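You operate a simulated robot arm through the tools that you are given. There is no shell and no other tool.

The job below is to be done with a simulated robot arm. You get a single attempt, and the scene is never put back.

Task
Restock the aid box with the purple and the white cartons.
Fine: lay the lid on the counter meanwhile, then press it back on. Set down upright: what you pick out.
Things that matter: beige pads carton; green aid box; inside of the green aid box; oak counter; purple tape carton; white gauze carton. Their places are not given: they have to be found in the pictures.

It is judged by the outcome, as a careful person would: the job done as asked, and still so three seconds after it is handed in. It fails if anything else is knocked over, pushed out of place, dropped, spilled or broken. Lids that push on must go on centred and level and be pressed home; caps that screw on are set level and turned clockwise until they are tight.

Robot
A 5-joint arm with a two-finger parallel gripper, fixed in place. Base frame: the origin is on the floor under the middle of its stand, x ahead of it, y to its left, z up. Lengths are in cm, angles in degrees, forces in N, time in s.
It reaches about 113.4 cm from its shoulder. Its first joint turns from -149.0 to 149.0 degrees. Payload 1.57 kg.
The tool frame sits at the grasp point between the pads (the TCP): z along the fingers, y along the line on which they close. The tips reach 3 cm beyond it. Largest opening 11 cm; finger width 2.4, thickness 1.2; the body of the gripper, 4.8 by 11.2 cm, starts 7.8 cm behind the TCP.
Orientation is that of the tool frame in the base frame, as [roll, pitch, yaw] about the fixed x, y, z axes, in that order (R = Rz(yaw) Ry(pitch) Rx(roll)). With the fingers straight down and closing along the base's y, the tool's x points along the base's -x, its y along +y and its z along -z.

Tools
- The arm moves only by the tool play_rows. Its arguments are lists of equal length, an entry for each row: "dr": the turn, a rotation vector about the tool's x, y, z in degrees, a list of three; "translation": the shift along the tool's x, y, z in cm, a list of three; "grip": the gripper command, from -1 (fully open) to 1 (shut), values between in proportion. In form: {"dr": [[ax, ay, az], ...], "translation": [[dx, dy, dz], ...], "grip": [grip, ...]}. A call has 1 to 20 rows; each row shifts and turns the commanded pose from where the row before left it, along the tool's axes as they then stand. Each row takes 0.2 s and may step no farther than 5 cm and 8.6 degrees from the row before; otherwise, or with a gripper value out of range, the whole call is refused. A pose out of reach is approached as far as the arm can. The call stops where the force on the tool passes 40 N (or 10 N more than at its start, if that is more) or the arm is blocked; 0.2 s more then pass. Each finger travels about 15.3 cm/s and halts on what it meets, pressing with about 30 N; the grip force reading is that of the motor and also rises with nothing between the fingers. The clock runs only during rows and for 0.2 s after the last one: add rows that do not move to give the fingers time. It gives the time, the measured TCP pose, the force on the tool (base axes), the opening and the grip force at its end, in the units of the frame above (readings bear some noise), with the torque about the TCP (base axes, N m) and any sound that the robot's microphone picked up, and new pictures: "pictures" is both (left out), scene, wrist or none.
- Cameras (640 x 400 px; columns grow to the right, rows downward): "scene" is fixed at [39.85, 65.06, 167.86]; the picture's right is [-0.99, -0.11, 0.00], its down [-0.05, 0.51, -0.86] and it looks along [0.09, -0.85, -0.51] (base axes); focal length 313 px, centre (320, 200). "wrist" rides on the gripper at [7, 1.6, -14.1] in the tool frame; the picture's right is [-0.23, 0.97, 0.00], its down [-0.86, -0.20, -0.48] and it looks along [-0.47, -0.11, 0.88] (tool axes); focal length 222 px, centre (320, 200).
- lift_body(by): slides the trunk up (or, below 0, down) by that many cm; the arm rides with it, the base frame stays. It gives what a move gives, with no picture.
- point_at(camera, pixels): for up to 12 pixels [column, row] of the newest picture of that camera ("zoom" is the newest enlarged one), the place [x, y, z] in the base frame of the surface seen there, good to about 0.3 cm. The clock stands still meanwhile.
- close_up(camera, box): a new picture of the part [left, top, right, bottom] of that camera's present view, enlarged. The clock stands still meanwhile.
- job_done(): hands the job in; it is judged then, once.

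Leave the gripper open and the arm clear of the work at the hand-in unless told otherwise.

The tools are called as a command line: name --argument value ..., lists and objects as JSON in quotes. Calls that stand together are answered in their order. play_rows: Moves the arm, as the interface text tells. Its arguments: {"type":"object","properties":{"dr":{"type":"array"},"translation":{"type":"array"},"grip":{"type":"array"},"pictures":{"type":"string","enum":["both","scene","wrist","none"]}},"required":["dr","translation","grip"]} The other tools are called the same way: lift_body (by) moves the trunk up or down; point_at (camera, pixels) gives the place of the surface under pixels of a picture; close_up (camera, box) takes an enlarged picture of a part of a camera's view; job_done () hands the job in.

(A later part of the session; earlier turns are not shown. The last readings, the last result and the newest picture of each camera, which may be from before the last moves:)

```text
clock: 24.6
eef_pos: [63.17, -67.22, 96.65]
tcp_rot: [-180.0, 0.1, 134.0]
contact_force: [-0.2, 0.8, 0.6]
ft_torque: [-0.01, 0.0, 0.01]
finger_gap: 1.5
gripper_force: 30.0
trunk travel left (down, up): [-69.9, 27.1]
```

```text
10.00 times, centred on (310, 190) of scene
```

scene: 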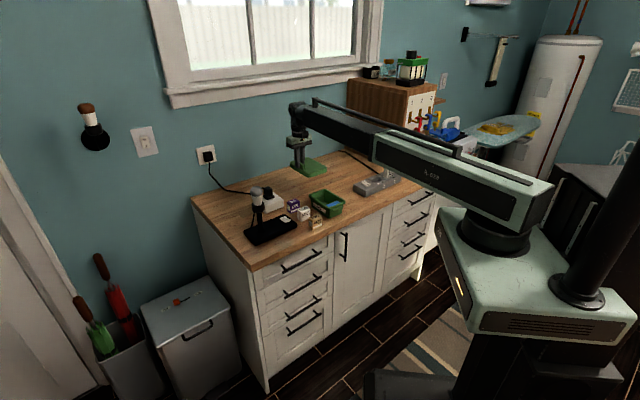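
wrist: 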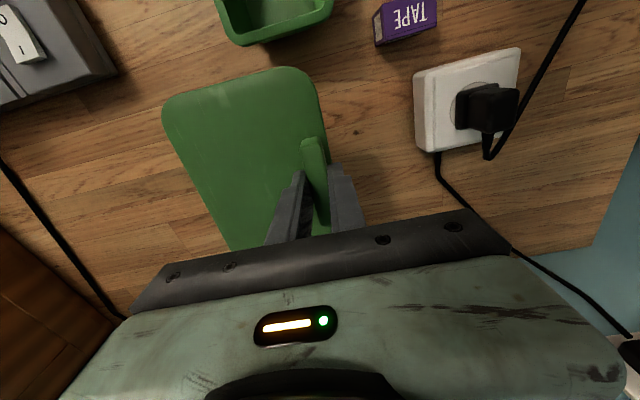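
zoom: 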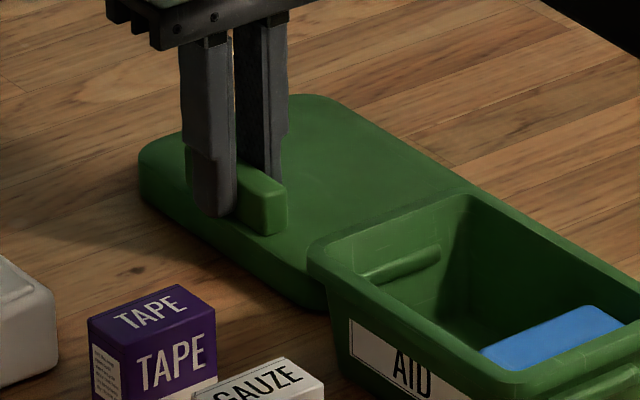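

point_at --camera "zoom" --pixels '[[145, 150], [142, 195], [200, 240], [270, 285], [300, 120], [360, 170], [260, 195], [220, 255], [330, 135], [140, 215], [240, 280], [420, 185]]'

lift_body --by -0.2

```text
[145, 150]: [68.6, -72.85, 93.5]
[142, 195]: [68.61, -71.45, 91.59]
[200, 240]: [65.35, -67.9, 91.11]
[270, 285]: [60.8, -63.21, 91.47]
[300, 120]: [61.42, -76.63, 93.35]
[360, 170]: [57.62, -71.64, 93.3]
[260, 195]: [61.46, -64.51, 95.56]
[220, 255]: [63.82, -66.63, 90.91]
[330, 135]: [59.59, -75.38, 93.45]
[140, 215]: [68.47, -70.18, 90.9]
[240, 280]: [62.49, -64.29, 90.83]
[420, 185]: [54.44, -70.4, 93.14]
```

```text
clock: 25.1
eef_pos: [63.18, -67.16, 96.4]
tcp_rot: [180.0, 0.0, 133.9]
contact_force: [0.0, -0.3, -0.1]
ft_torque: [0.03, -0.02, 0.0]
finger_gap: 1.49
gripper_force: 30.1
trunk travel left (down, up): [-69.7, 27.3]
```

Lid top ~93.2 now, very near resting. Two more small steps.

lift_body --by -0.15

lift_body --by -0.1

close_up --camera "scene" --box '[280, 170, 340, 210]'

point_at --camera "zoom" --pixels '[[145, 155], [142, 195], [200, 240], [270, 285], [300, 120], [360, 170], [260, 195], [220, 255], [330, 135], [420, 190]]'

```text
clock: 25.6
eef_pos: [63.21, -67.2, 96.19]
tcp_rot: [-180.0, 0.0, 133.9]
contact_force: [-0.2, -0.4, -0.9]
ft_torque: [0.04, 0.0, 0.0]
finger_gap: 1.51
gripper_force: 30.2
trunk travel left (down, up): [-69.5, 27.5]
```

```text
clock: 26.1
eef_pos: [63.2, -67.28, 96.19]
tcp_rot: [180.0, 0.0, 133.9]
contact_force: [3.4, -3.6, 11.7]
ft_torque: [0.13, 0.18, 0.02]
finger_gap: 1.5
gripper_force: 29.9
trunk travel left (down, up): [-69.4, 27.6]
```

```text
10.00 times, centred on (310, 190) of scene
```

zoom: 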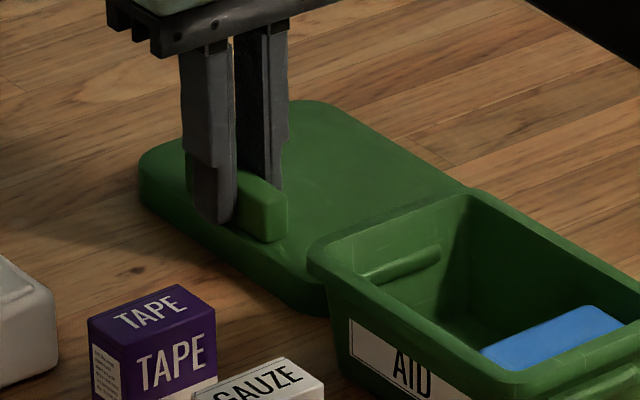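

```text
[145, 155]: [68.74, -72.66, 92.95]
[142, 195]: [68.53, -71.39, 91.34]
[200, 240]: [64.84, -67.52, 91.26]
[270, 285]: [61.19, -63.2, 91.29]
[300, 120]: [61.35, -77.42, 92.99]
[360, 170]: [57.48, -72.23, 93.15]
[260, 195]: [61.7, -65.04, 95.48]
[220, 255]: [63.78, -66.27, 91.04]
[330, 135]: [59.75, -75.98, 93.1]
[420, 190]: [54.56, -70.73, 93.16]
```

Contact 11.7 N: the lid rests on the counter (regrip pose: 63.2,-67.25, z 96.2, yaw 133.9). I open the fingers and then raise the trunk.

play_rows --dr '[[0, 0, 0], [0, 0, 0], [0, 0, 0]]' --translation '[[0, 0, 0], [0, 0, 0], [0, 0, 0]]' --grip '[0.6, 0.3, 0.3]' --pictures "none"

lift_body --by 12

play_rows --dr '[[0, 0, 0]]' --translation '[[0, 0, 0]]' --grip '[0.3]'

```text
clock: 26.9
eef_pos: [63.22, -67.29, 96.1]
tcp_rot: [180.0, 0.0, 133.9]
contact_force: [0.1, 0.3, -1.2]
ft_torque: [-0.02, 0.01, -0.05]
finger_gap: 3.84
gripper_force: 0.0
trunk travel left (down, up): [-69.4, 27.6]
```

```text
clock: 28.4
eef_pos: [63.19, -67.11, 108.1]
tcp_rot: [-179.9, -0.1, 133.9]
contact_force: [-0.9, -0.7, 0.0]
ft_torque: [-0.01, 0.0, -0.03]
finger_gap: 3.88
gripper_force: 0.0
trunk travel left (down, up): [-81.4, 15.6]
```

```text
clock: 28.8
eef_pos: [63.16, -67.28, 108.25]
tcp_rot: [179.9, 0.0, 134.0]
contact_force: [-0.4, 0.1, -0.9]
ft_torque: [-0.01, 0.01, 0.03]
finger_gap: 3.84
gripper_force: 0.2
trunk travel left (down, up): [-81.4, 15.6]
```

scene: 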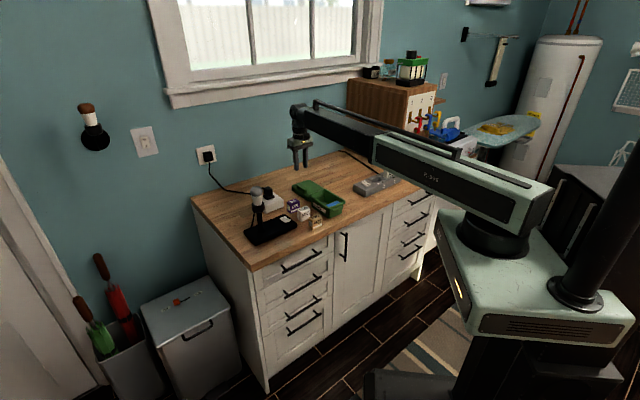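
wrist: 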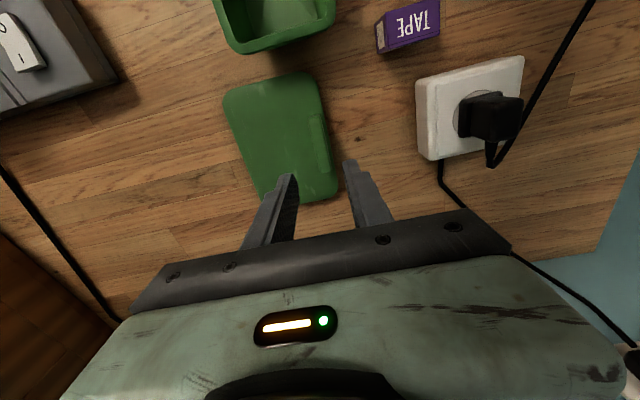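

The lid lies on the counter. I'll move back about 11 cm toward the robot so the wrist camera looks straight into the box.

play_rows --dr '[[0, 0, 0], [0, 0, 0], [0, 0, 0], [0, 0, 0]]' --translation '[[2.8, -0.1, 0], [2.8, -0.1, 0], [2.8, -0.1, 0], [2.8, -0.1, 0]]' --grip '[0.3, 0.3, 0.3, 0.3]'

close_up --camera "wrist" --box '[180, 0, 440, 162]'

```text
clock: 29.8
eef_pos: [55.11, -59.37, 108.31]
tcp_rot: [-180.0, 0.1, 133.9]
contact_force: [-0.4, 0.6, -0.4]
ft_torque: [0.0, 0.0, 0.01]
finger_gap: 3.87
gripper_force: 0.1
trunk travel left (down, up): [-81.4, 15.6]
```

scene: 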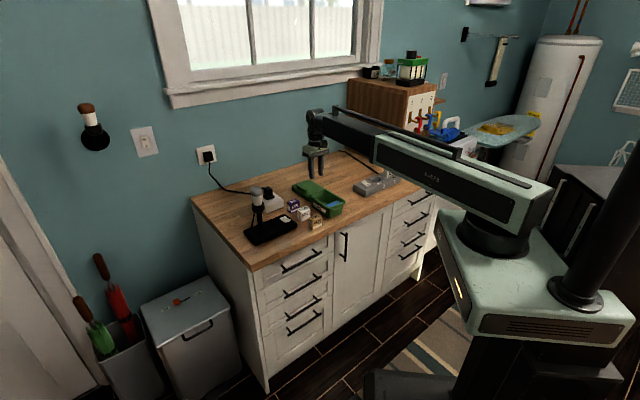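
wrist: 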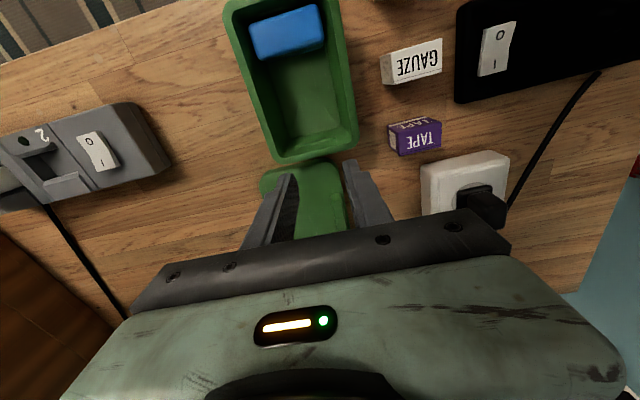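

```text
2.46 times, centred on (310, 81) of wrist
```

zoom: 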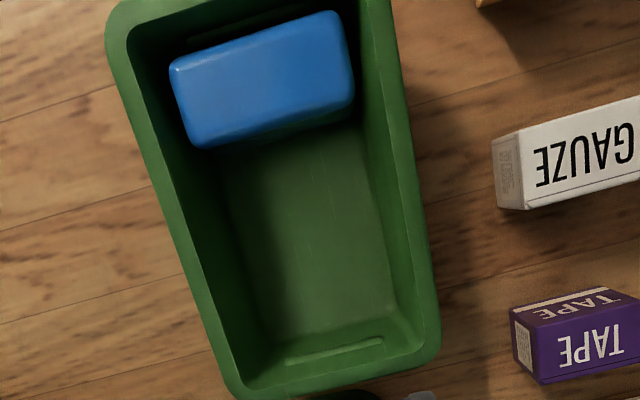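

The box holds a blue block at its robot-side end; the free space is at the far end. I'll measure the inside: floor, walls, block, cartons.

point_at --camera "zoom" --pixels '[[230, 190], [270, 330], [390, 300], [355, 130], [310, 230], [180, 75], [205, 145], [350, 105], [335, 20], [265, 80], [385, 330], [260, 300]]'

point_at --camera "zoom" --pixels '[[112, 40], [170, 200], [220, 350], [250, 385], [340, 370], [425, 340], [410, 200], [385, 40], [200, 215], [245, 340], [400, 250], [330, 345]]'

point_at --camera "zoom" --pixels '[[495, 140], [525, 208], [523, 130], [638, 98], [510, 310], [540, 385], [535, 330], [635, 312], [600, 290], [638, 350], [520, 170], [525, 345]]'

```text
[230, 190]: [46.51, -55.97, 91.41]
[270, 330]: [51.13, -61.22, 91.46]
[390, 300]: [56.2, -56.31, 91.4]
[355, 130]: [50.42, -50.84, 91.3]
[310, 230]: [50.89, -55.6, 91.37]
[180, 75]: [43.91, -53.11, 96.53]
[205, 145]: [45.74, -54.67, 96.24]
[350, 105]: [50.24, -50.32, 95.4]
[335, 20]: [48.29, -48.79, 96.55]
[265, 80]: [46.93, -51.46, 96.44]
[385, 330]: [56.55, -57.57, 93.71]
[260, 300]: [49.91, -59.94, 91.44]
```

```text
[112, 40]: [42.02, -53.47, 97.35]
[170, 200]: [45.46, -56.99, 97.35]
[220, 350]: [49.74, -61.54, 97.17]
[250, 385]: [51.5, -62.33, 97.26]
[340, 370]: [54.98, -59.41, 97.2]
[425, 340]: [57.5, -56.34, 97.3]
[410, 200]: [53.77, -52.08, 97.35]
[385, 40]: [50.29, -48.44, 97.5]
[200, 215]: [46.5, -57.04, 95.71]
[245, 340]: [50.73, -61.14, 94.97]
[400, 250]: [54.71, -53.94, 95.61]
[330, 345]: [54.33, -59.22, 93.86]
```

```text
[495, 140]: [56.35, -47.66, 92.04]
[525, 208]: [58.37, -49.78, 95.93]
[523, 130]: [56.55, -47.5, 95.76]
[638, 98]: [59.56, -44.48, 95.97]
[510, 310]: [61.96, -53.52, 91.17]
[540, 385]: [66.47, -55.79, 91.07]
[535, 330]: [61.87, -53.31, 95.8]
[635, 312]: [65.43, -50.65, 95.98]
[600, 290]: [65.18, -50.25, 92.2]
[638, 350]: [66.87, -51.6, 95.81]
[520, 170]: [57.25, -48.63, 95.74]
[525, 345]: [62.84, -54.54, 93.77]
```

Inside: floor z 91.4, rim z 97.35; the blue block fills the robot end up to u≈71.2, leaving about 8.9 × 7.3 cm. Both cartons fit side by side with their long sides along the box. I'll go over the gauze carton first (centre about (58.97,-47.1)) with a 6.5 cm opening.

play_rows --dr '[[0, 0, -0.4], [0, 0, 0], [0, 0, 0], [0, 0, 0], [0, 0, 0]]' --translation '[[1.2, 2.2, 0], [1.25, 2.3, 0], [1.25, 2.3, 0], [1.25, 2.3, 0], [1.2, 2.2, 0]]' --grip '[0.1, -0.1, -0.18, -0.18, -0.18]'

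close_up --camera "wrist" --box '[180, 60, 470, 240]'

```text
clock: 31.0
eef_pos: [59.02, -47.04, 108.14]
tcp_rot: [180.0, -0.2, 134.4]
contact_force: [-0.2, 0.0, -0.3]
ft_torque: [-0.02, -0.02, 0.0]
finger_gap: 6.48
gripper_force: 0.0
trunk travel left (down, up): [-81.4, 15.6]
```

scene: 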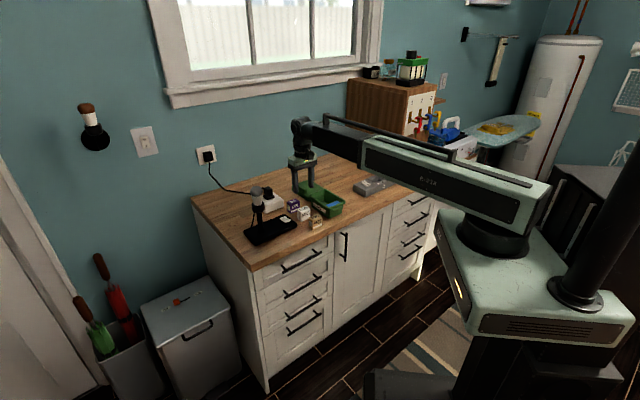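
wrist: 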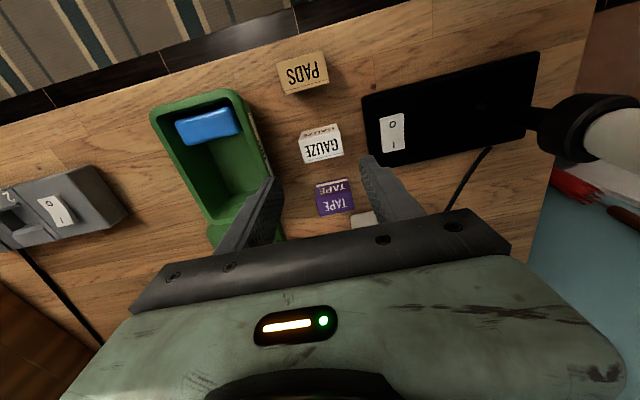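

```text
2.21 times, centred on (325, 150) of wrist
```

zoom: 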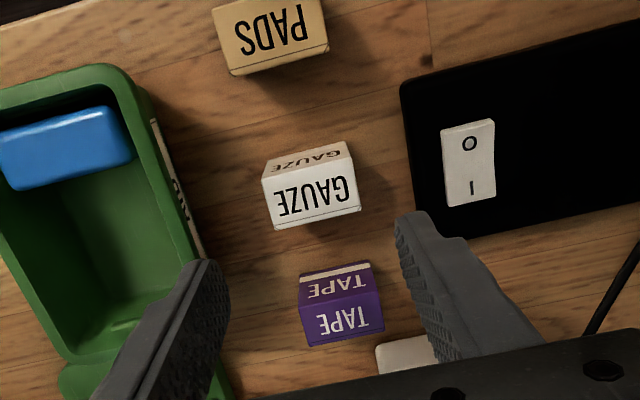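

Measuring the gauze carton's top face corners in this view.

point_at --camera "zoom" --pixels '[[266, 184], [352, 163], [359, 206], [277, 227], [310, 170], [318, 215], [272, 205], [354, 185], [312, 195], [264, 165], [345, 143], [300, 155]]'

point_at --camera "zoom" --pixels '[[303, 308], [378, 292], [383, 328], [312, 345], [340, 300], [345, 335], [341, 315], [300, 280], [372, 265], [410, 90], [420, 200], [385, 355]]'

```text
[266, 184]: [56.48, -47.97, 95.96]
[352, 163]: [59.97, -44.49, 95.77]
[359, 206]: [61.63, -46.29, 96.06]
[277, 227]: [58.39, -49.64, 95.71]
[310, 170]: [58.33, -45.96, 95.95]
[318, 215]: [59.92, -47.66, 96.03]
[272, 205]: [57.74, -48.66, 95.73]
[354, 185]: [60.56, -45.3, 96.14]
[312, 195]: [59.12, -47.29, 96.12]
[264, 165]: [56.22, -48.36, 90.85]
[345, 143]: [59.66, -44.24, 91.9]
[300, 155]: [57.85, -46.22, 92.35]
```

```text
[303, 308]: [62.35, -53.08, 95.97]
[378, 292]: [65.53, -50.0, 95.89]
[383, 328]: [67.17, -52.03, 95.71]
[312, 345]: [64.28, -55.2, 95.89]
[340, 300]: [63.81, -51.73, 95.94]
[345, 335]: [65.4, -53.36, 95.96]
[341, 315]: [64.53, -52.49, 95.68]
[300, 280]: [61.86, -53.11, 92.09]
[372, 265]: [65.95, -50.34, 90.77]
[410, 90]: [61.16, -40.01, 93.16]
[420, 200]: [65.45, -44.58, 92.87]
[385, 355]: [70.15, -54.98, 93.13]
```

Gauze: centre (59.12,-47.10), about 4.85 × 2.5 cm, long axis 45.3°. I'll trim, then lower to TCP z≈96.5.

play_rows --dr '[[0, 0, -0.8]]' --translation '[[-0.1, 0.03, 0]]' --grip '[-0.18]' --pictures "none"

lift_body --by -8.6

play_rows --dr '[[0, 0, 0]]' --translation '[[0, 0, 0]]' --grip '[-0.18]'

close_up --camera "wrist" --box '[180, 60, 470, 240]'

close_up --camera "scene" --box '[260, 155, 360, 230]'

```text
clock: 31.4
eef_pos: [58.96, -47.14, 108.12]
tcp_rot: [-180.0, 0.0, 135.1]
contact_force: [0.1, 0.0, -0.2]
ft_torque: [0.02, -0.03, 0.01]
finger_gap: 6.53
gripper_force: 0.1
trunk travel left (down, up): [-81.4, 15.6]
```

```text
clock: 32.6
eef_pos: [58.93, -47.26, 99.57]
tcp_rot: [-180.0, -0.1, 135.1]
contact_force: [0.0, 0.6, -1.9]
ft_torque: [0.02, 0.0, 0.01]
finger_gap: 6.49
gripper_force: 0.1
trunk travel left (down, up): [-72.8, 24.2]
```

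```text
clock: 33.0
eef_pos: [59.0, -47.21, 99.55]
tcp_rot: [179.9, 0.0, 135.1]
contact_force: [-0.6, -0.7, -0.5]
ft_torque: [0.01, 0.04, 0.01]
finger_gap: 6.49
gripper_force: 0.0
trunk travel left (down, up): [-72.8, 24.2]
```

scene: 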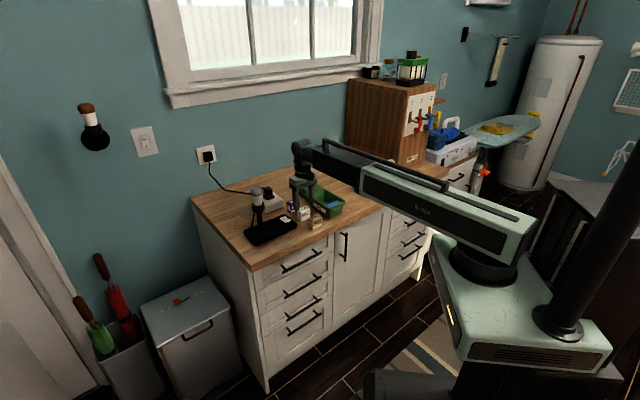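
wrist: 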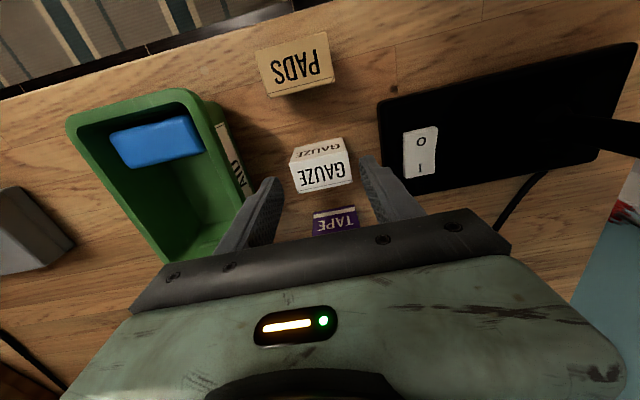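

```text
2.21 times, centred on (325, 150) of wrist
```

zoom: 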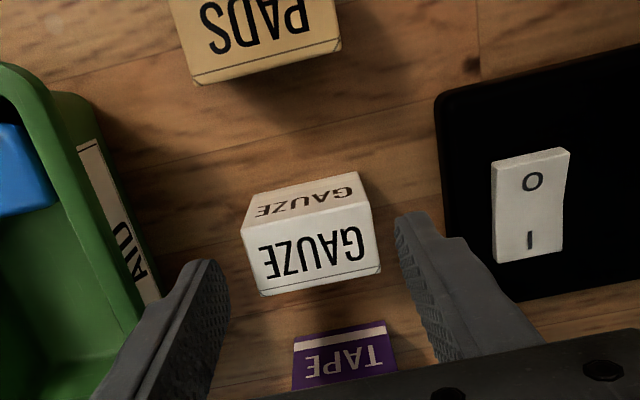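

```text
5.33 times, centred on (310, 192) of scene
```

zoom: 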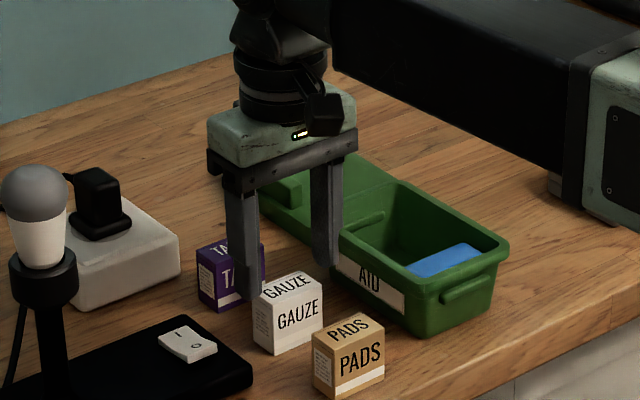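

Fingers straddle the gauze, tips just above its top. One more centre measurement from this nearer view.

point_at --camera "wrist" --pixels '[[291, 164], [347, 153], [351, 180], [299, 190], [295, 177], [349, 166], [319, 158], [325, 185]]'

```text
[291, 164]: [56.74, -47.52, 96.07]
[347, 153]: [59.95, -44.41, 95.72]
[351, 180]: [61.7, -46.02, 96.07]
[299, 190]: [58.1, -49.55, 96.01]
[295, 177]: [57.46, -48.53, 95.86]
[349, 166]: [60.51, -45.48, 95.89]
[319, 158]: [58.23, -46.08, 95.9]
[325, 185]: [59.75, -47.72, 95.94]
```

Centre (59.05,-46.93); shift by (0.12, 0.25), lower 3 cm and close gently.

play_rows --dr '[[0, 0, 0]]' --translation '[[0.12, 0.25, 0]]' --grip '[-0.18]' --pictures "none"

lift_body --by -3.0

play_rows --dr '[[0, 0, 0], [0, 0, 0], [0, 0, 0], [0, 0, 0], [0, 0, 0], [0, 0, 0]]' --translation '[[0, 0, 0], [0, 0, 0], [0, 0, 0], [0, 0, 0], [0, 0, 0], [0, 0, 0]]' --grip '[-0.05, 0.05, 0.1, 0.15, 0.2, 0.25]'

close_up --camera "scene" --box '[260, 155, 360, 230]'

```text
clock: 33.5
eef_pos: [59.05, -46.89, 99.55]
tcp_rot: [-180.0, -0.1, 135.1]
contact_force: [0.9, -0.5, 0.4]
ft_torque: [0.0, -0.02, -0.01]
finger_gap: 6.49
gripper_force: 0.1
trunk travel left (down, up): [-72.8, 24.2]
```

```text
clock: 34.2
eef_pos: [59.09, -46.83, 96.58]
tcp_rot: [179.9, -0.1, 135.1]
contact_force: [-0.4, 0.3, -0.3]
ft_torque: [0.0, -0.03, -0.01]
finger_gap: 6.47
gripper_force: 0.1
trunk travel left (down, up): [-69.8, 27.2]
```

```text
clock: 35.6
eef_pos: [59.06, -46.99, 96.5]
tcp_rot: [-179.9, 0.0, 135.1]
contact_force: [-0.1, -1.1, -0.2]
ft_torque: [-0.01, -0.02, -0.03]
finger_gap: 4.86
gripper_force: 30.0
trunk travel left (down, up): [-69.8, 27.2]
```

scene: 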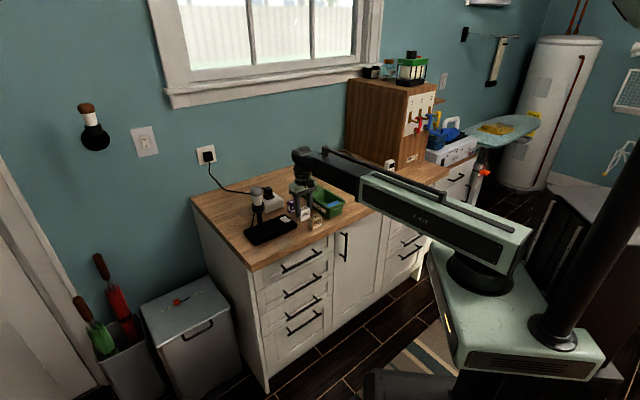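
wrist: 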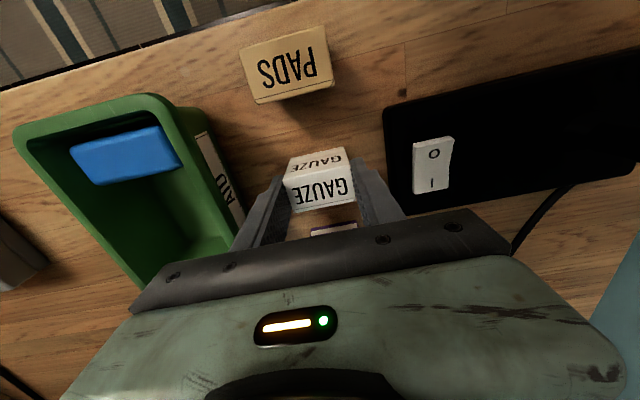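

```text
5.33 times, centred on (310, 192) of scene
```

zoom: 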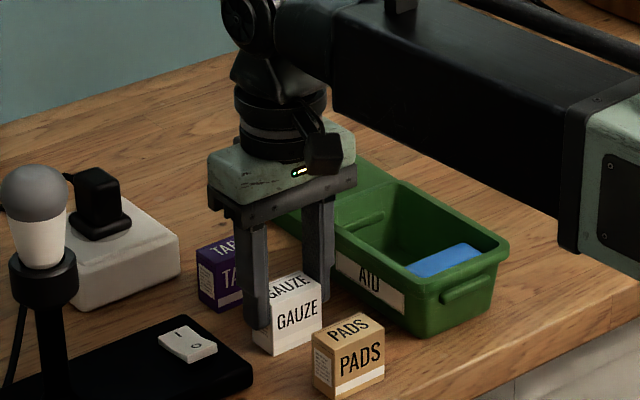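

Gauze gripped (gap 4.86 cm, 30 N). Raise 0.5 cm and then 8 cm.

lift_body --by 0.5

lift_body --by 9

play_rows --dr '[[0, 0, 0]]' --translation '[[0, 0, 0]]' --grip '[0.25]'

close_up --camera "scene" --box '[260, 145, 360, 220]'

```text
clock: 36.1
eef_pos: [58.96, -46.97, 96.99]
tcp_rot: [179.9, -0.1, 135.2]
contact_force: [-1.0, -0.7, 0.5]
ft_torque: [-0.01, 0.0, 0.0]
finger_gap: 4.85
gripper_force: 30.2
trunk travel left (down, up): [-70.3, 26.7]
```

```text
clock: 37.4
eef_pos: [59.11, -47.0, 106.02]
tcp_rot: [180.0, 0.0, 135.1]
contact_force: [-0.1, -0.5, 0.4]
ft_torque: [0.02, 0.02, 0.01]
finger_gap: 4.88
gripper_force: 30.0
trunk travel left (down, up): [-79.3, 17.7]
```

```text
clock: 37.8
eef_pos: [59.03, -46.77, 105.94]
tcp_rot: [-180.0, 0.0, 135.1]
contact_force: [-0.5, 0.3, -0.1]
ft_torque: [-0.02, 0.01, 0.01]
finger_gap: 4.89
gripper_force: 30.1
trunk travel left (down, up): [-79.3, 17.7]
```

scene: 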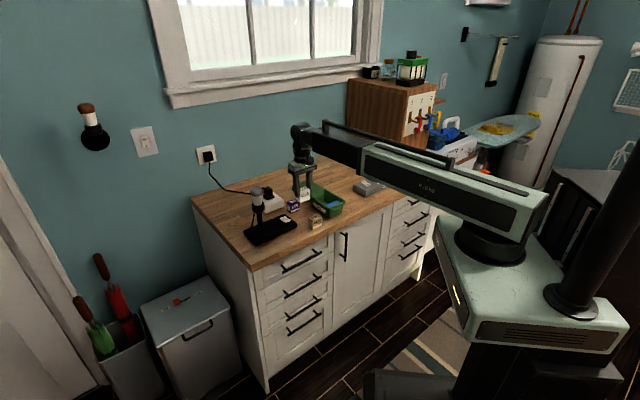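
wrist: 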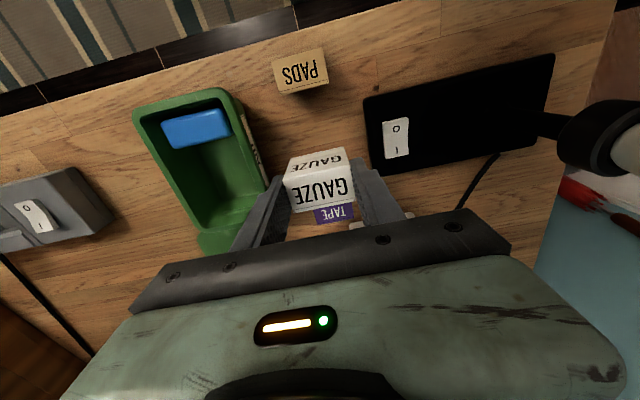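

```text
5.33 times, centred on (310, 182) of scene
```

zoom: 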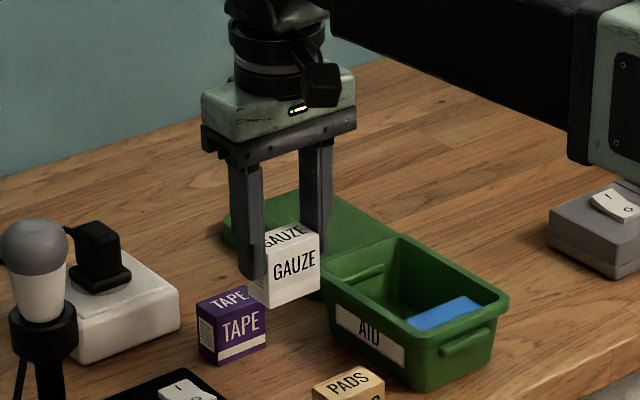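

Gauze is held level at TCP z 106 (its bottom about 100.5, above the rim 97.35). Now turn -88.6° about the tool z so its long side lies along the box, in 11 rows.

play_rows --dr '[[0, 0, -4], [0, 0, -8], [0, 0, -8.4], [0, 0, -8.4], [0, 0, -8.4], [0, 0, -8.4], [0, 0, -8.4], [0, 0, -8.4], [0, 0, -8.4], [0, 0, -8.4], [0, 0, -6], [0, 0, -3.4]]' --translation '[[0, 0, 0], [0, 0, 0], [0, 0, 0], [0, 0, 0], [0, 0, 0], [0, 0, 0], [0, 0, 0], [0, 0, 0], [0, 0, 0], [0, 0, 0], [0, 0, 0], [0, 0, 0]]' --grip '[0.25, 0.25, 0.25, 0.25, 0.25, 0.25, 0.25, 0.25, 0.25, 0.25, 0.25, 0.25]'

```text
clock: 40.4
eef_pos: [59.07, -47.04, 105.94]
tcp_rot: [179.9, 0.1, -136.1]
contact_force: [0.0, 0.2, -0.3]
ft_torque: [0.03, -0.04, 0.02]
finger_gap: 4.86
gripper_force: 29.9
trunk travel left (down, up): [-79.3, 17.7]
```

scene: 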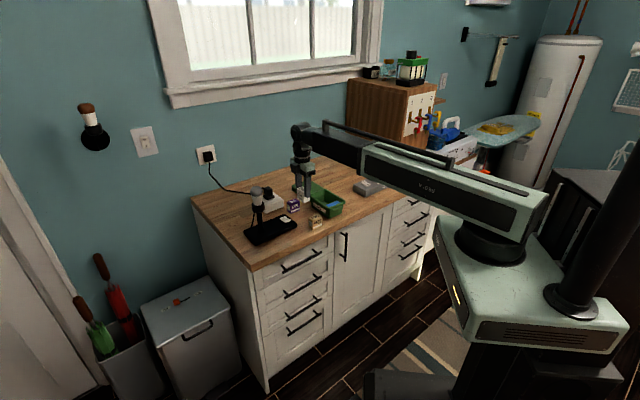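
wrist: 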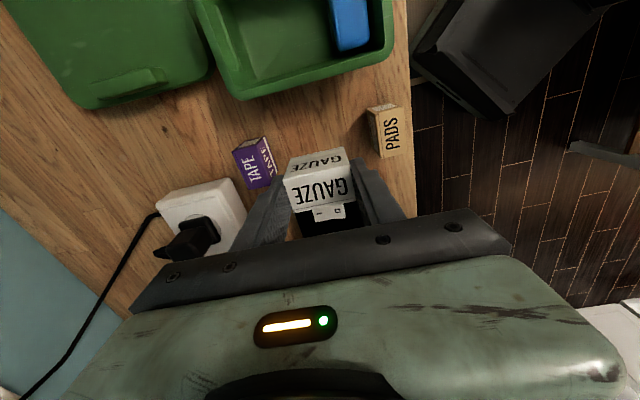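

Turned properly (yaw -136.1). The camera now looks across the box. Next, move 14 cm along tool x and -0.85 along tool y to above the free space.

play_rows --dr '[[0, 0, 0], [0, 0, 0], [0, 0, 0], [0, 0, 0], [0, 0, 0], [0, 0, 0], [0, 0, 0], [0, 0, 0], [0, 0, 0]]' --translation '[[0.8, -0.1, 0], [1.6, -0.1, 0], [2, -0.1, 0], [2, -0.1, 0], [2, -0.1, 0], [2, -0.1, 0], [1.8, -0.1, 0], [1.2, -0.1, 0], [0.57, -0.05, 0]]' --grip '[0.25, 0.25, 0.25, 0.25, 0.25, 0.25, 0.25, 0.25, 0.25]'

close_up --camera "wrist" --box '[180, 60, 470, 240]'

close_up --camera "scene" --box '[270, 150, 370, 225]'

```text
clock: 42.4
eef_pos: [49.48, -57.1, 105.97]
tcp_rot: [-180.0, 0.0, -136.3]
contact_force: [-1.1, -0.1, -0.6]
ft_torque: [0.04, 0.0, 0.0]
finger_gap: 4.9
gripper_force: 30.4
trunk travel left (down, up): [-79.3, 17.7]
```

scene: 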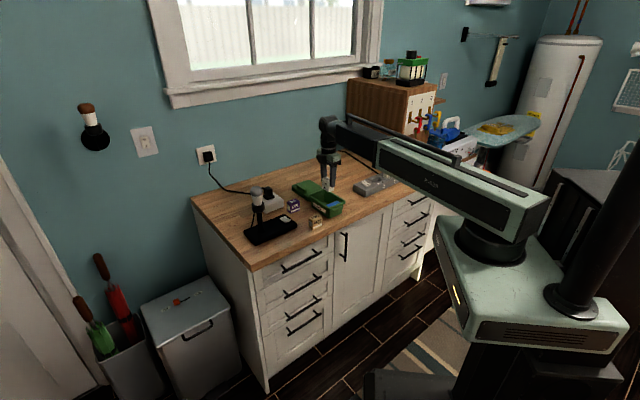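
wrist: 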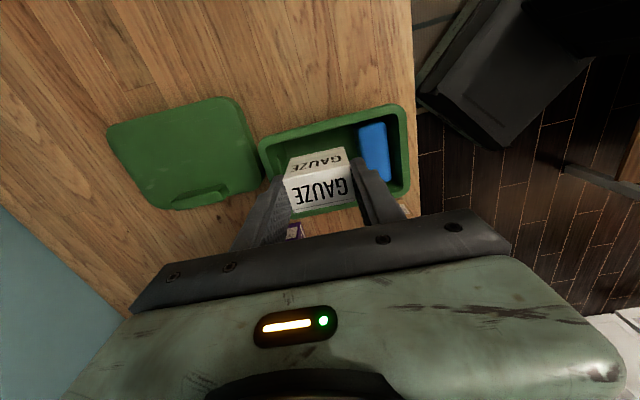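

```text
2.21 times, centred on (325, 150) of wrist
```

zoom: 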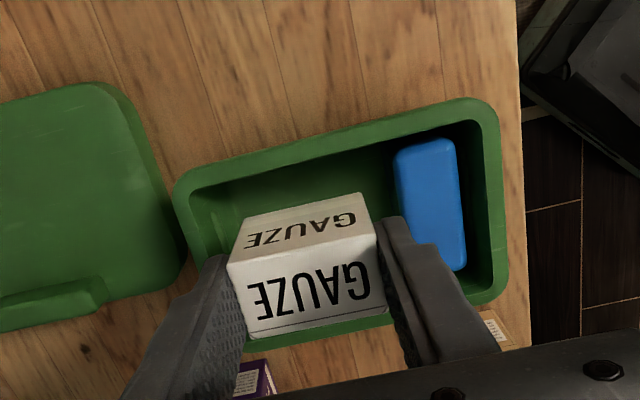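

```text
5.33 times, centred on (320, 188) of scene
```

zoom: 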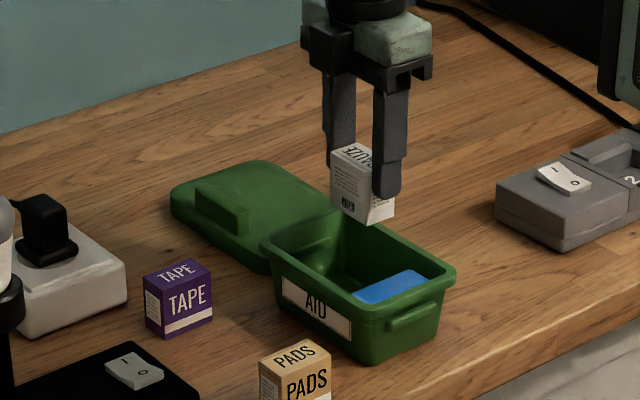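

Gauze hovers above the free space. Checking rim and block positions from this view.

close_up --camera "wrist" --box '[180, 60, 470, 240]'

point_at --camera "zoom" --pixels '[[180, 200], [192, 192], [215, 215], [250, 160], [350, 128], [352, 140], [460, 105], [396, 160], [397, 200], [225, 205], [212, 240], [380, 165]]'

```text
2.21 times, centred on (325, 150) of wrist
```

zoom: 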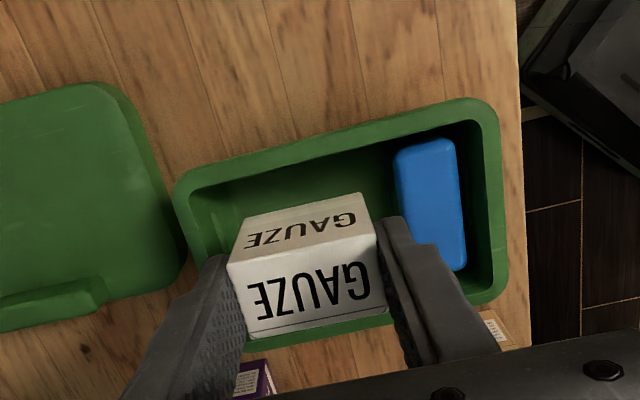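

```text
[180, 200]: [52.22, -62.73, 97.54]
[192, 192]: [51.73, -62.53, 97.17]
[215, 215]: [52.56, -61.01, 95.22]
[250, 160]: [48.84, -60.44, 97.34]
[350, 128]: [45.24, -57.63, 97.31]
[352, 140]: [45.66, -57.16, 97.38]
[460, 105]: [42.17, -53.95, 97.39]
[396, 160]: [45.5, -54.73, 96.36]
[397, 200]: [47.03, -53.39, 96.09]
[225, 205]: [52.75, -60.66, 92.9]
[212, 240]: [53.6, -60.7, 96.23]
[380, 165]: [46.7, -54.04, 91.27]
```

Consistent with earlier figures. Shift -0.2 along tool y and lower 6.5 cm, then look.

play_rows --dr '[[0, 0, 0]]' --translation '[[0.0, -0.2, 0]]' --grip '[0.25]' --pictures "none"

lift_body --by -6.5

play_rows --dr '[[0, 0, 0]]' --translation '[[0, 0, 0]]' --grip '[0.25]'

close_up --camera "scene" --box '[290, 155, 360, 220]'

close_up --camera "wrist" --box '[200, 60, 460, 225]'

```text
clock: 42.8
eef_pos: [49.68, -57.31, 105.95]
tcp_rot: [180.0, 0.0, -136.4]
contact_force: [0.8, -0.5, -0.7]
ft_torque: [-0.03, 0.01, 0.0]
finger_gap: 4.89
gripper_force: 30.1
trunk travel left (down, up): [-79.3, 17.7]
```

```text
clock: 43.8
eef_pos: [49.79, -57.35, 99.67]
tcp_rot: [-180.0, -0.1, -136.3]
contact_force: [-0.4, 0.1, 0.4]
ft_torque: [0.03, -0.02, 0.02]
finger_gap: 4.87
gripper_force: 30.0
trunk travel left (down, up): [-72.8, 24.2]
```

```text
clock: 44.2
eef_pos: [49.78, -57.45, 99.64]
tcp_rot: [-179.9, 0.0, -136.3]
contact_force: [0.3, 0.1, -0.6]
ft_torque: [-0.05, 0.02, -0.01]
finger_gap: 4.86
gripper_force: 29.9
trunk travel left (down, up): [-72.8, 24.2]
```

scene: 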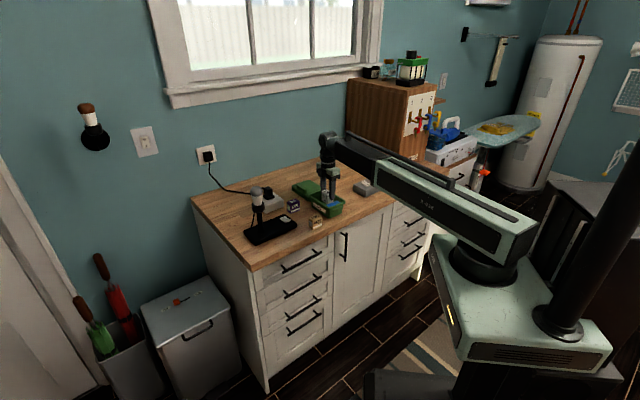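
wrist: 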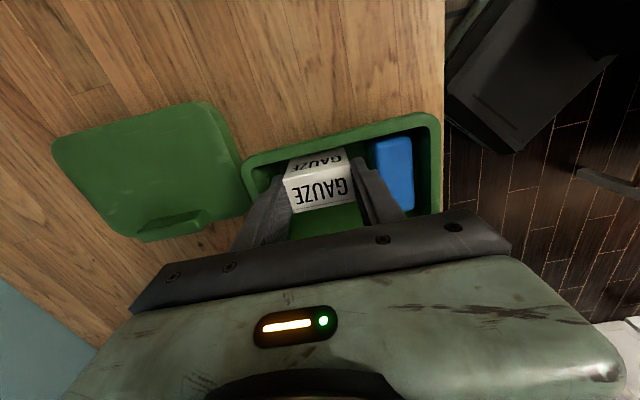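

```text
6.15 times, centred on (325, 188) of scene
```

zoom: 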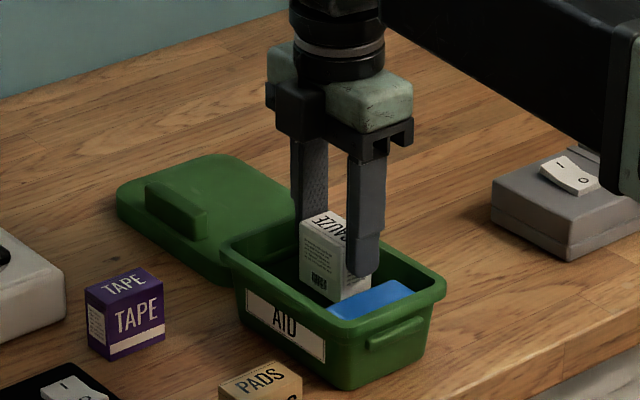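

```text
2.42 times, centred on (330, 142) of wrist
```

zoom: 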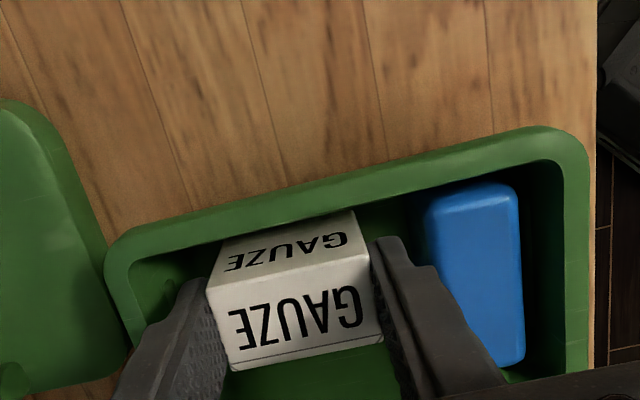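

Well centred between wall and block. Lower 2.3 cm, then in small steps to the floor.

lift_body --by -2.3

lift_body --by -0.25

lift_body --by -0.15

```text
clock: 44.9
eef_pos: [49.63, -57.28, 97.27]
tcp_rot: [180.0, 0.0, -136.2]
contact_force: [-0.3, 0.5, 0.1]
ft_torque: [-0.01, 0.0, 0.0]
finger_gap: 4.86
gripper_force: 29.5
trunk travel left (down, up): [-70.5, 26.5]
```

```text
clock: 45.4
eef_pos: [49.69, -57.32, 97.02]
tcp_rot: [179.9, 0.0, -136.3]
contact_force: [0.7, -0.1, -0.2]
ft_torque: [-0.02, -0.01, -0.01]
finger_gap: 4.89
gripper_force: 29.8
trunk travel left (down, up): [-70.3, 26.7]
```

```text
clock: 46.0
eef_pos: [49.7, -57.24, 96.85]
tcp_rot: [-179.9, 0.0, -136.2]
contact_force: [3.5, -4.0, 14.0]
ft_torque: [-0.07, -0.11, -0.01]
finger_gap: 4.87
gripper_force: 30.3
trunk travel left (down, up): [-70.1, 26.9]
```

Contact (14 N): the gauze stands on the box floor. I open slightly to 5.6 cm and raise.

play_rows --dr '[[0, 0, 0], [0, 0, 0], [0, 0, 0], [0, 0, 0]]' --translation '[[0, 0, 0], [0, 0, 0], [0, 0, 0], [0, 0, 0]]' --grip '[0.1, 0.04, -0.02, -0.02]'

close_up --camera "wrist" --box '[200, 60, 460, 225]'

```text
clock: 47.0
eef_pos: [49.82, -57.36, 96.83]
tcp_rot: [-179.9, 0.0, -136.3]
contact_force: [0.3, 0.6, -0.5]
ft_torque: [0.03, -0.01, -0.03]
finger_gap: 5.59
gripper_force: 0.0
trunk travel left (down, up): [-70.1, 26.9]
```

scene: 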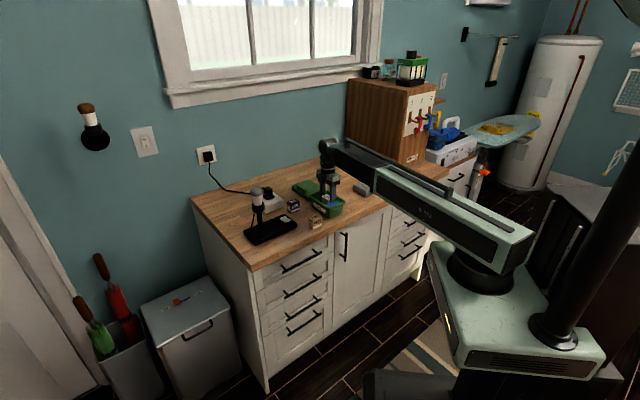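
wrist: 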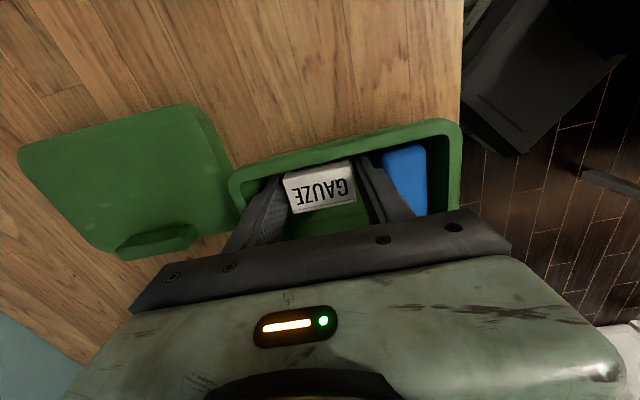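

```text
2.42 times, centred on (330, 142) of wrist
```

zoom: 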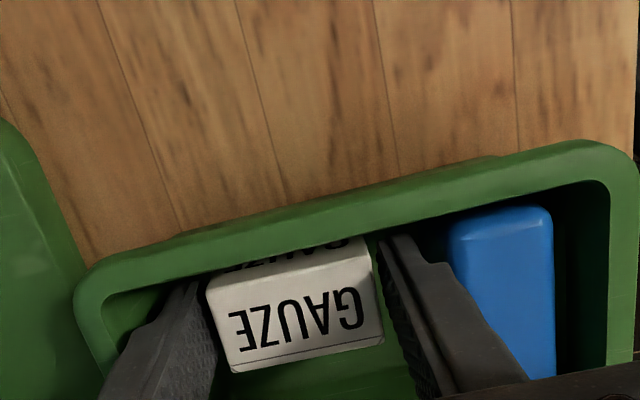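

Released, no contact. Raise the trunk 11 cm.

lift_body --by 3

lift_body --by 8.3

play_rows --dr '[[0, 0, 0]]' --translation '[[0, 0, 0]]' --grip '[-0.02]'

close_up --camera "scene" --box '[270, 155, 370, 230]'

close_up --camera "wrist" --box '[200, 60, 460, 225]'

```text
clock: 47.7
eef_pos: [49.69, -57.57, 99.78]
tcp_rot: [180.0, 0.0, -136.3]
contact_force: [0.0, 0.4, 0.4]
ft_torque: [-0.01, -0.02, 0.02]
finger_gap: 5.62
gripper_force: 0.0
trunk travel left (down, up): [-73.1, 23.9]
```

```text
clock: 48.9
eef_pos: [49.73, -57.44, 108.08]
tcp_rot: [-180.0, 0.0, -136.2]
contact_force: [0.3, -0.6, 0.0]
ft_torque: [0.0, -0.03, 0.02]
finger_gap: 5.63
gripper_force: 0.0
trunk travel left (down, up): [-81.4, 15.6]
```

```text
clock: 49.3
eef_pos: [49.53, -57.4, 108.14]
tcp_rot: [-180.0, -0.1, -136.3]
contact_force: [0.1, 1.0, 0.7]
ft_torque: [0.0, -0.01, -0.01]
finger_gap: 5.6
gripper_force: 0.0
trunk travel left (down, up): [-81.4, 15.6]
```

scene: 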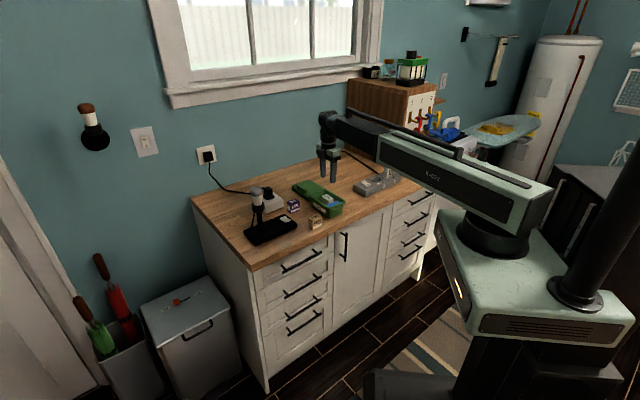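
wrist: 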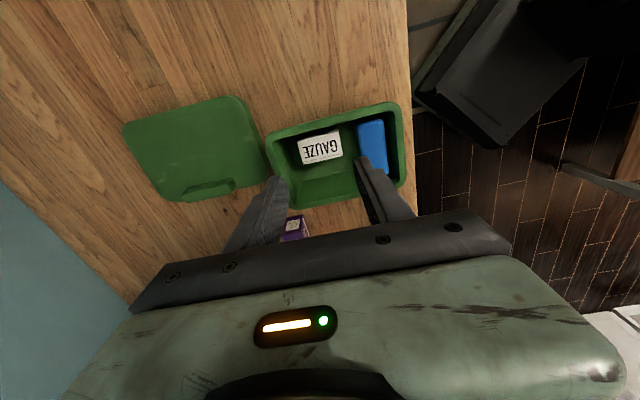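

```text
5.33 times, centred on (320, 192) of scene
```

zoom: 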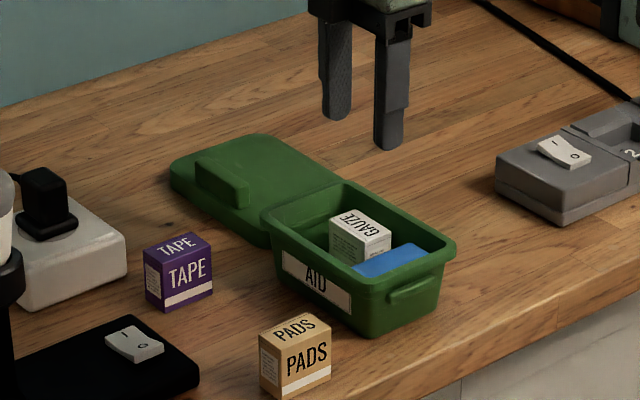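

```text
2.42 times, centred on (330, 142) of wrist
```

zoom: 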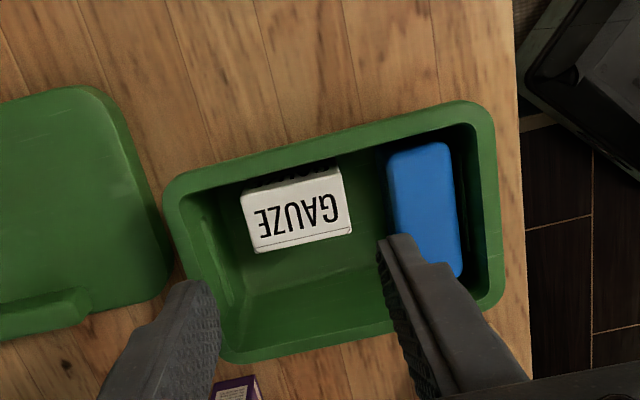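

The gauze stands upright in the box. I'll measure it and the remaining free room.

point_at --camera "zoom" --pixels '[[243, 198], [340, 170], [350, 230], [258, 250], [300, 210], [250, 300], [380, 300], [240, 330], [300, 280], [385, 320], [375, 240], [230, 270]]'

```text
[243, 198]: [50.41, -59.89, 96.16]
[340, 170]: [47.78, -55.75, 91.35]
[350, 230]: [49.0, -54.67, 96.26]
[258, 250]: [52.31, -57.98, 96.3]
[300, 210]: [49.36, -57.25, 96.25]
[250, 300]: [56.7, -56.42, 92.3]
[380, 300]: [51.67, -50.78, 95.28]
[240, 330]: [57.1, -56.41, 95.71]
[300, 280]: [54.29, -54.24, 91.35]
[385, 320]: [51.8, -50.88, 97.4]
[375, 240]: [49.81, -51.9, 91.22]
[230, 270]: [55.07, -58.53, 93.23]
```

Gauze occupies u 73.3–78.1, v -4.95…-2.3; the strip beside it is 4 cm wide, enough for the purple (≈2.7). I turn back +88° and then go over the purple carton at (64.83,-52.58).

play_rows --dr '[[0, 0, 8], [0, 0, 8], [0, 0, 8], [0, 0, 8], [0, 0, 8], [0, 0, 8], [0, 0, 8], [0, 0, 8], [0, 0, 8], [0, 0, 8], [0, 0, 8], [0, 0, 0], [0, 0, 0], [0, 0, 0], [0, 0, 0], [0, 0, 0], [0, 0, 0]]' --translation '[[0, 0, 0], [0, 0, 0], [0, 0, 0], [0, 0, 0], [0, 0, 0], [0, 0, 0], [0, 0, 0], [0, 0, 0], [0, 0, 0], [0, 0, 0], [0, 0, 0], [-1.25, 2.35, 0], [-1.25, 2.35, 0], [-1.25, 2.35, 0], [-1.25, 2.35, 0], [-1.25, 2.35, 0], [-1.25, 2.35, 0]]' --grip '[-0.1, -0.1, -0.1, -0.1, -0.1, -0.1, -0.1, -0.1, -0.1, -0.1, -0.1, -0.1, -0.1, -0.1, -0.1, -0.1, -0.1]'

close_up --camera "wrist" --box '[180, 60, 470, 240]'

```text
clock: 52.9
eef_pos: [64.88, -52.67, 108.2]
tcp_rot: [-180.0, 0.1, 135.8]
contact_force: [1.1, 0.5, -1.0]
ft_torque: [0.0, -0.01, -0.01]
finger_gap: 6.05
gripper_force: 0.0
trunk travel left (down, up): [-81.4, 15.6]
```

scene: 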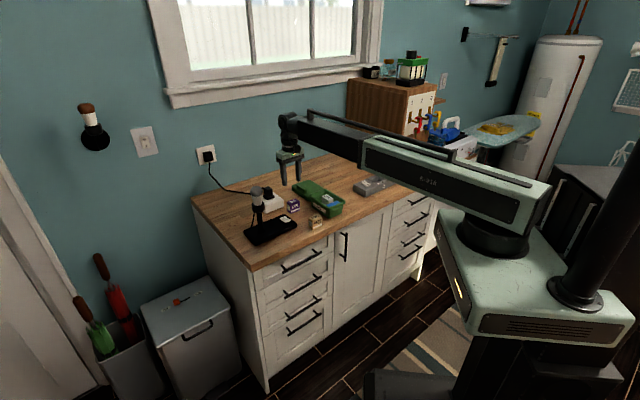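
wrist: 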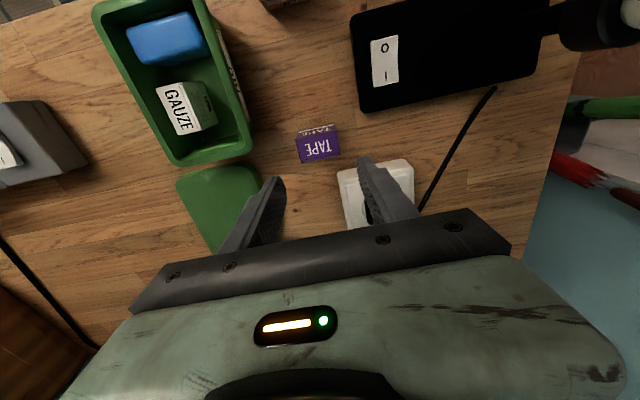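

```text
2.21 times, centred on (325, 150) of wrist
```

zoom: 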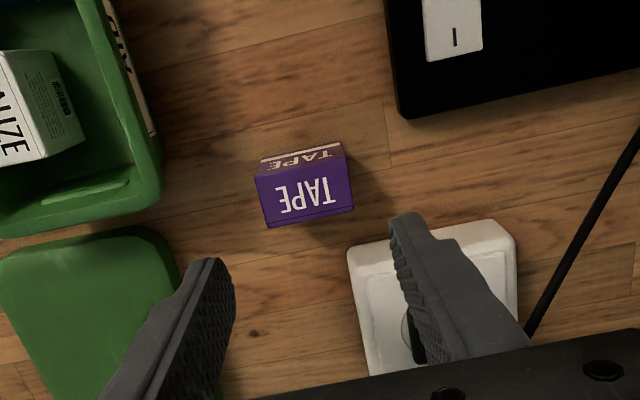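

Measure the purple carton's top and the white brick's near corners.

point_at --camera "zoom" --pixels '[[260, 179], [346, 163], [352, 205], [269, 224], [302, 171], [310, 214], [264, 200], [349, 184], [306, 193], [352, 250], [490, 225], [420, 240]]'

```text
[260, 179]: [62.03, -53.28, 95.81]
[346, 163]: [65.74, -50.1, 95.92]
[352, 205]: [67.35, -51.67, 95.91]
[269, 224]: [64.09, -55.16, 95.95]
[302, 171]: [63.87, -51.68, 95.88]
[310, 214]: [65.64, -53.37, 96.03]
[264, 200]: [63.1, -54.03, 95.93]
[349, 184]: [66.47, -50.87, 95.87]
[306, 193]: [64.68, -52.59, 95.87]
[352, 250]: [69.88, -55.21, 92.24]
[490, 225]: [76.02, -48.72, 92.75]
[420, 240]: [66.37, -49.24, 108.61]
```

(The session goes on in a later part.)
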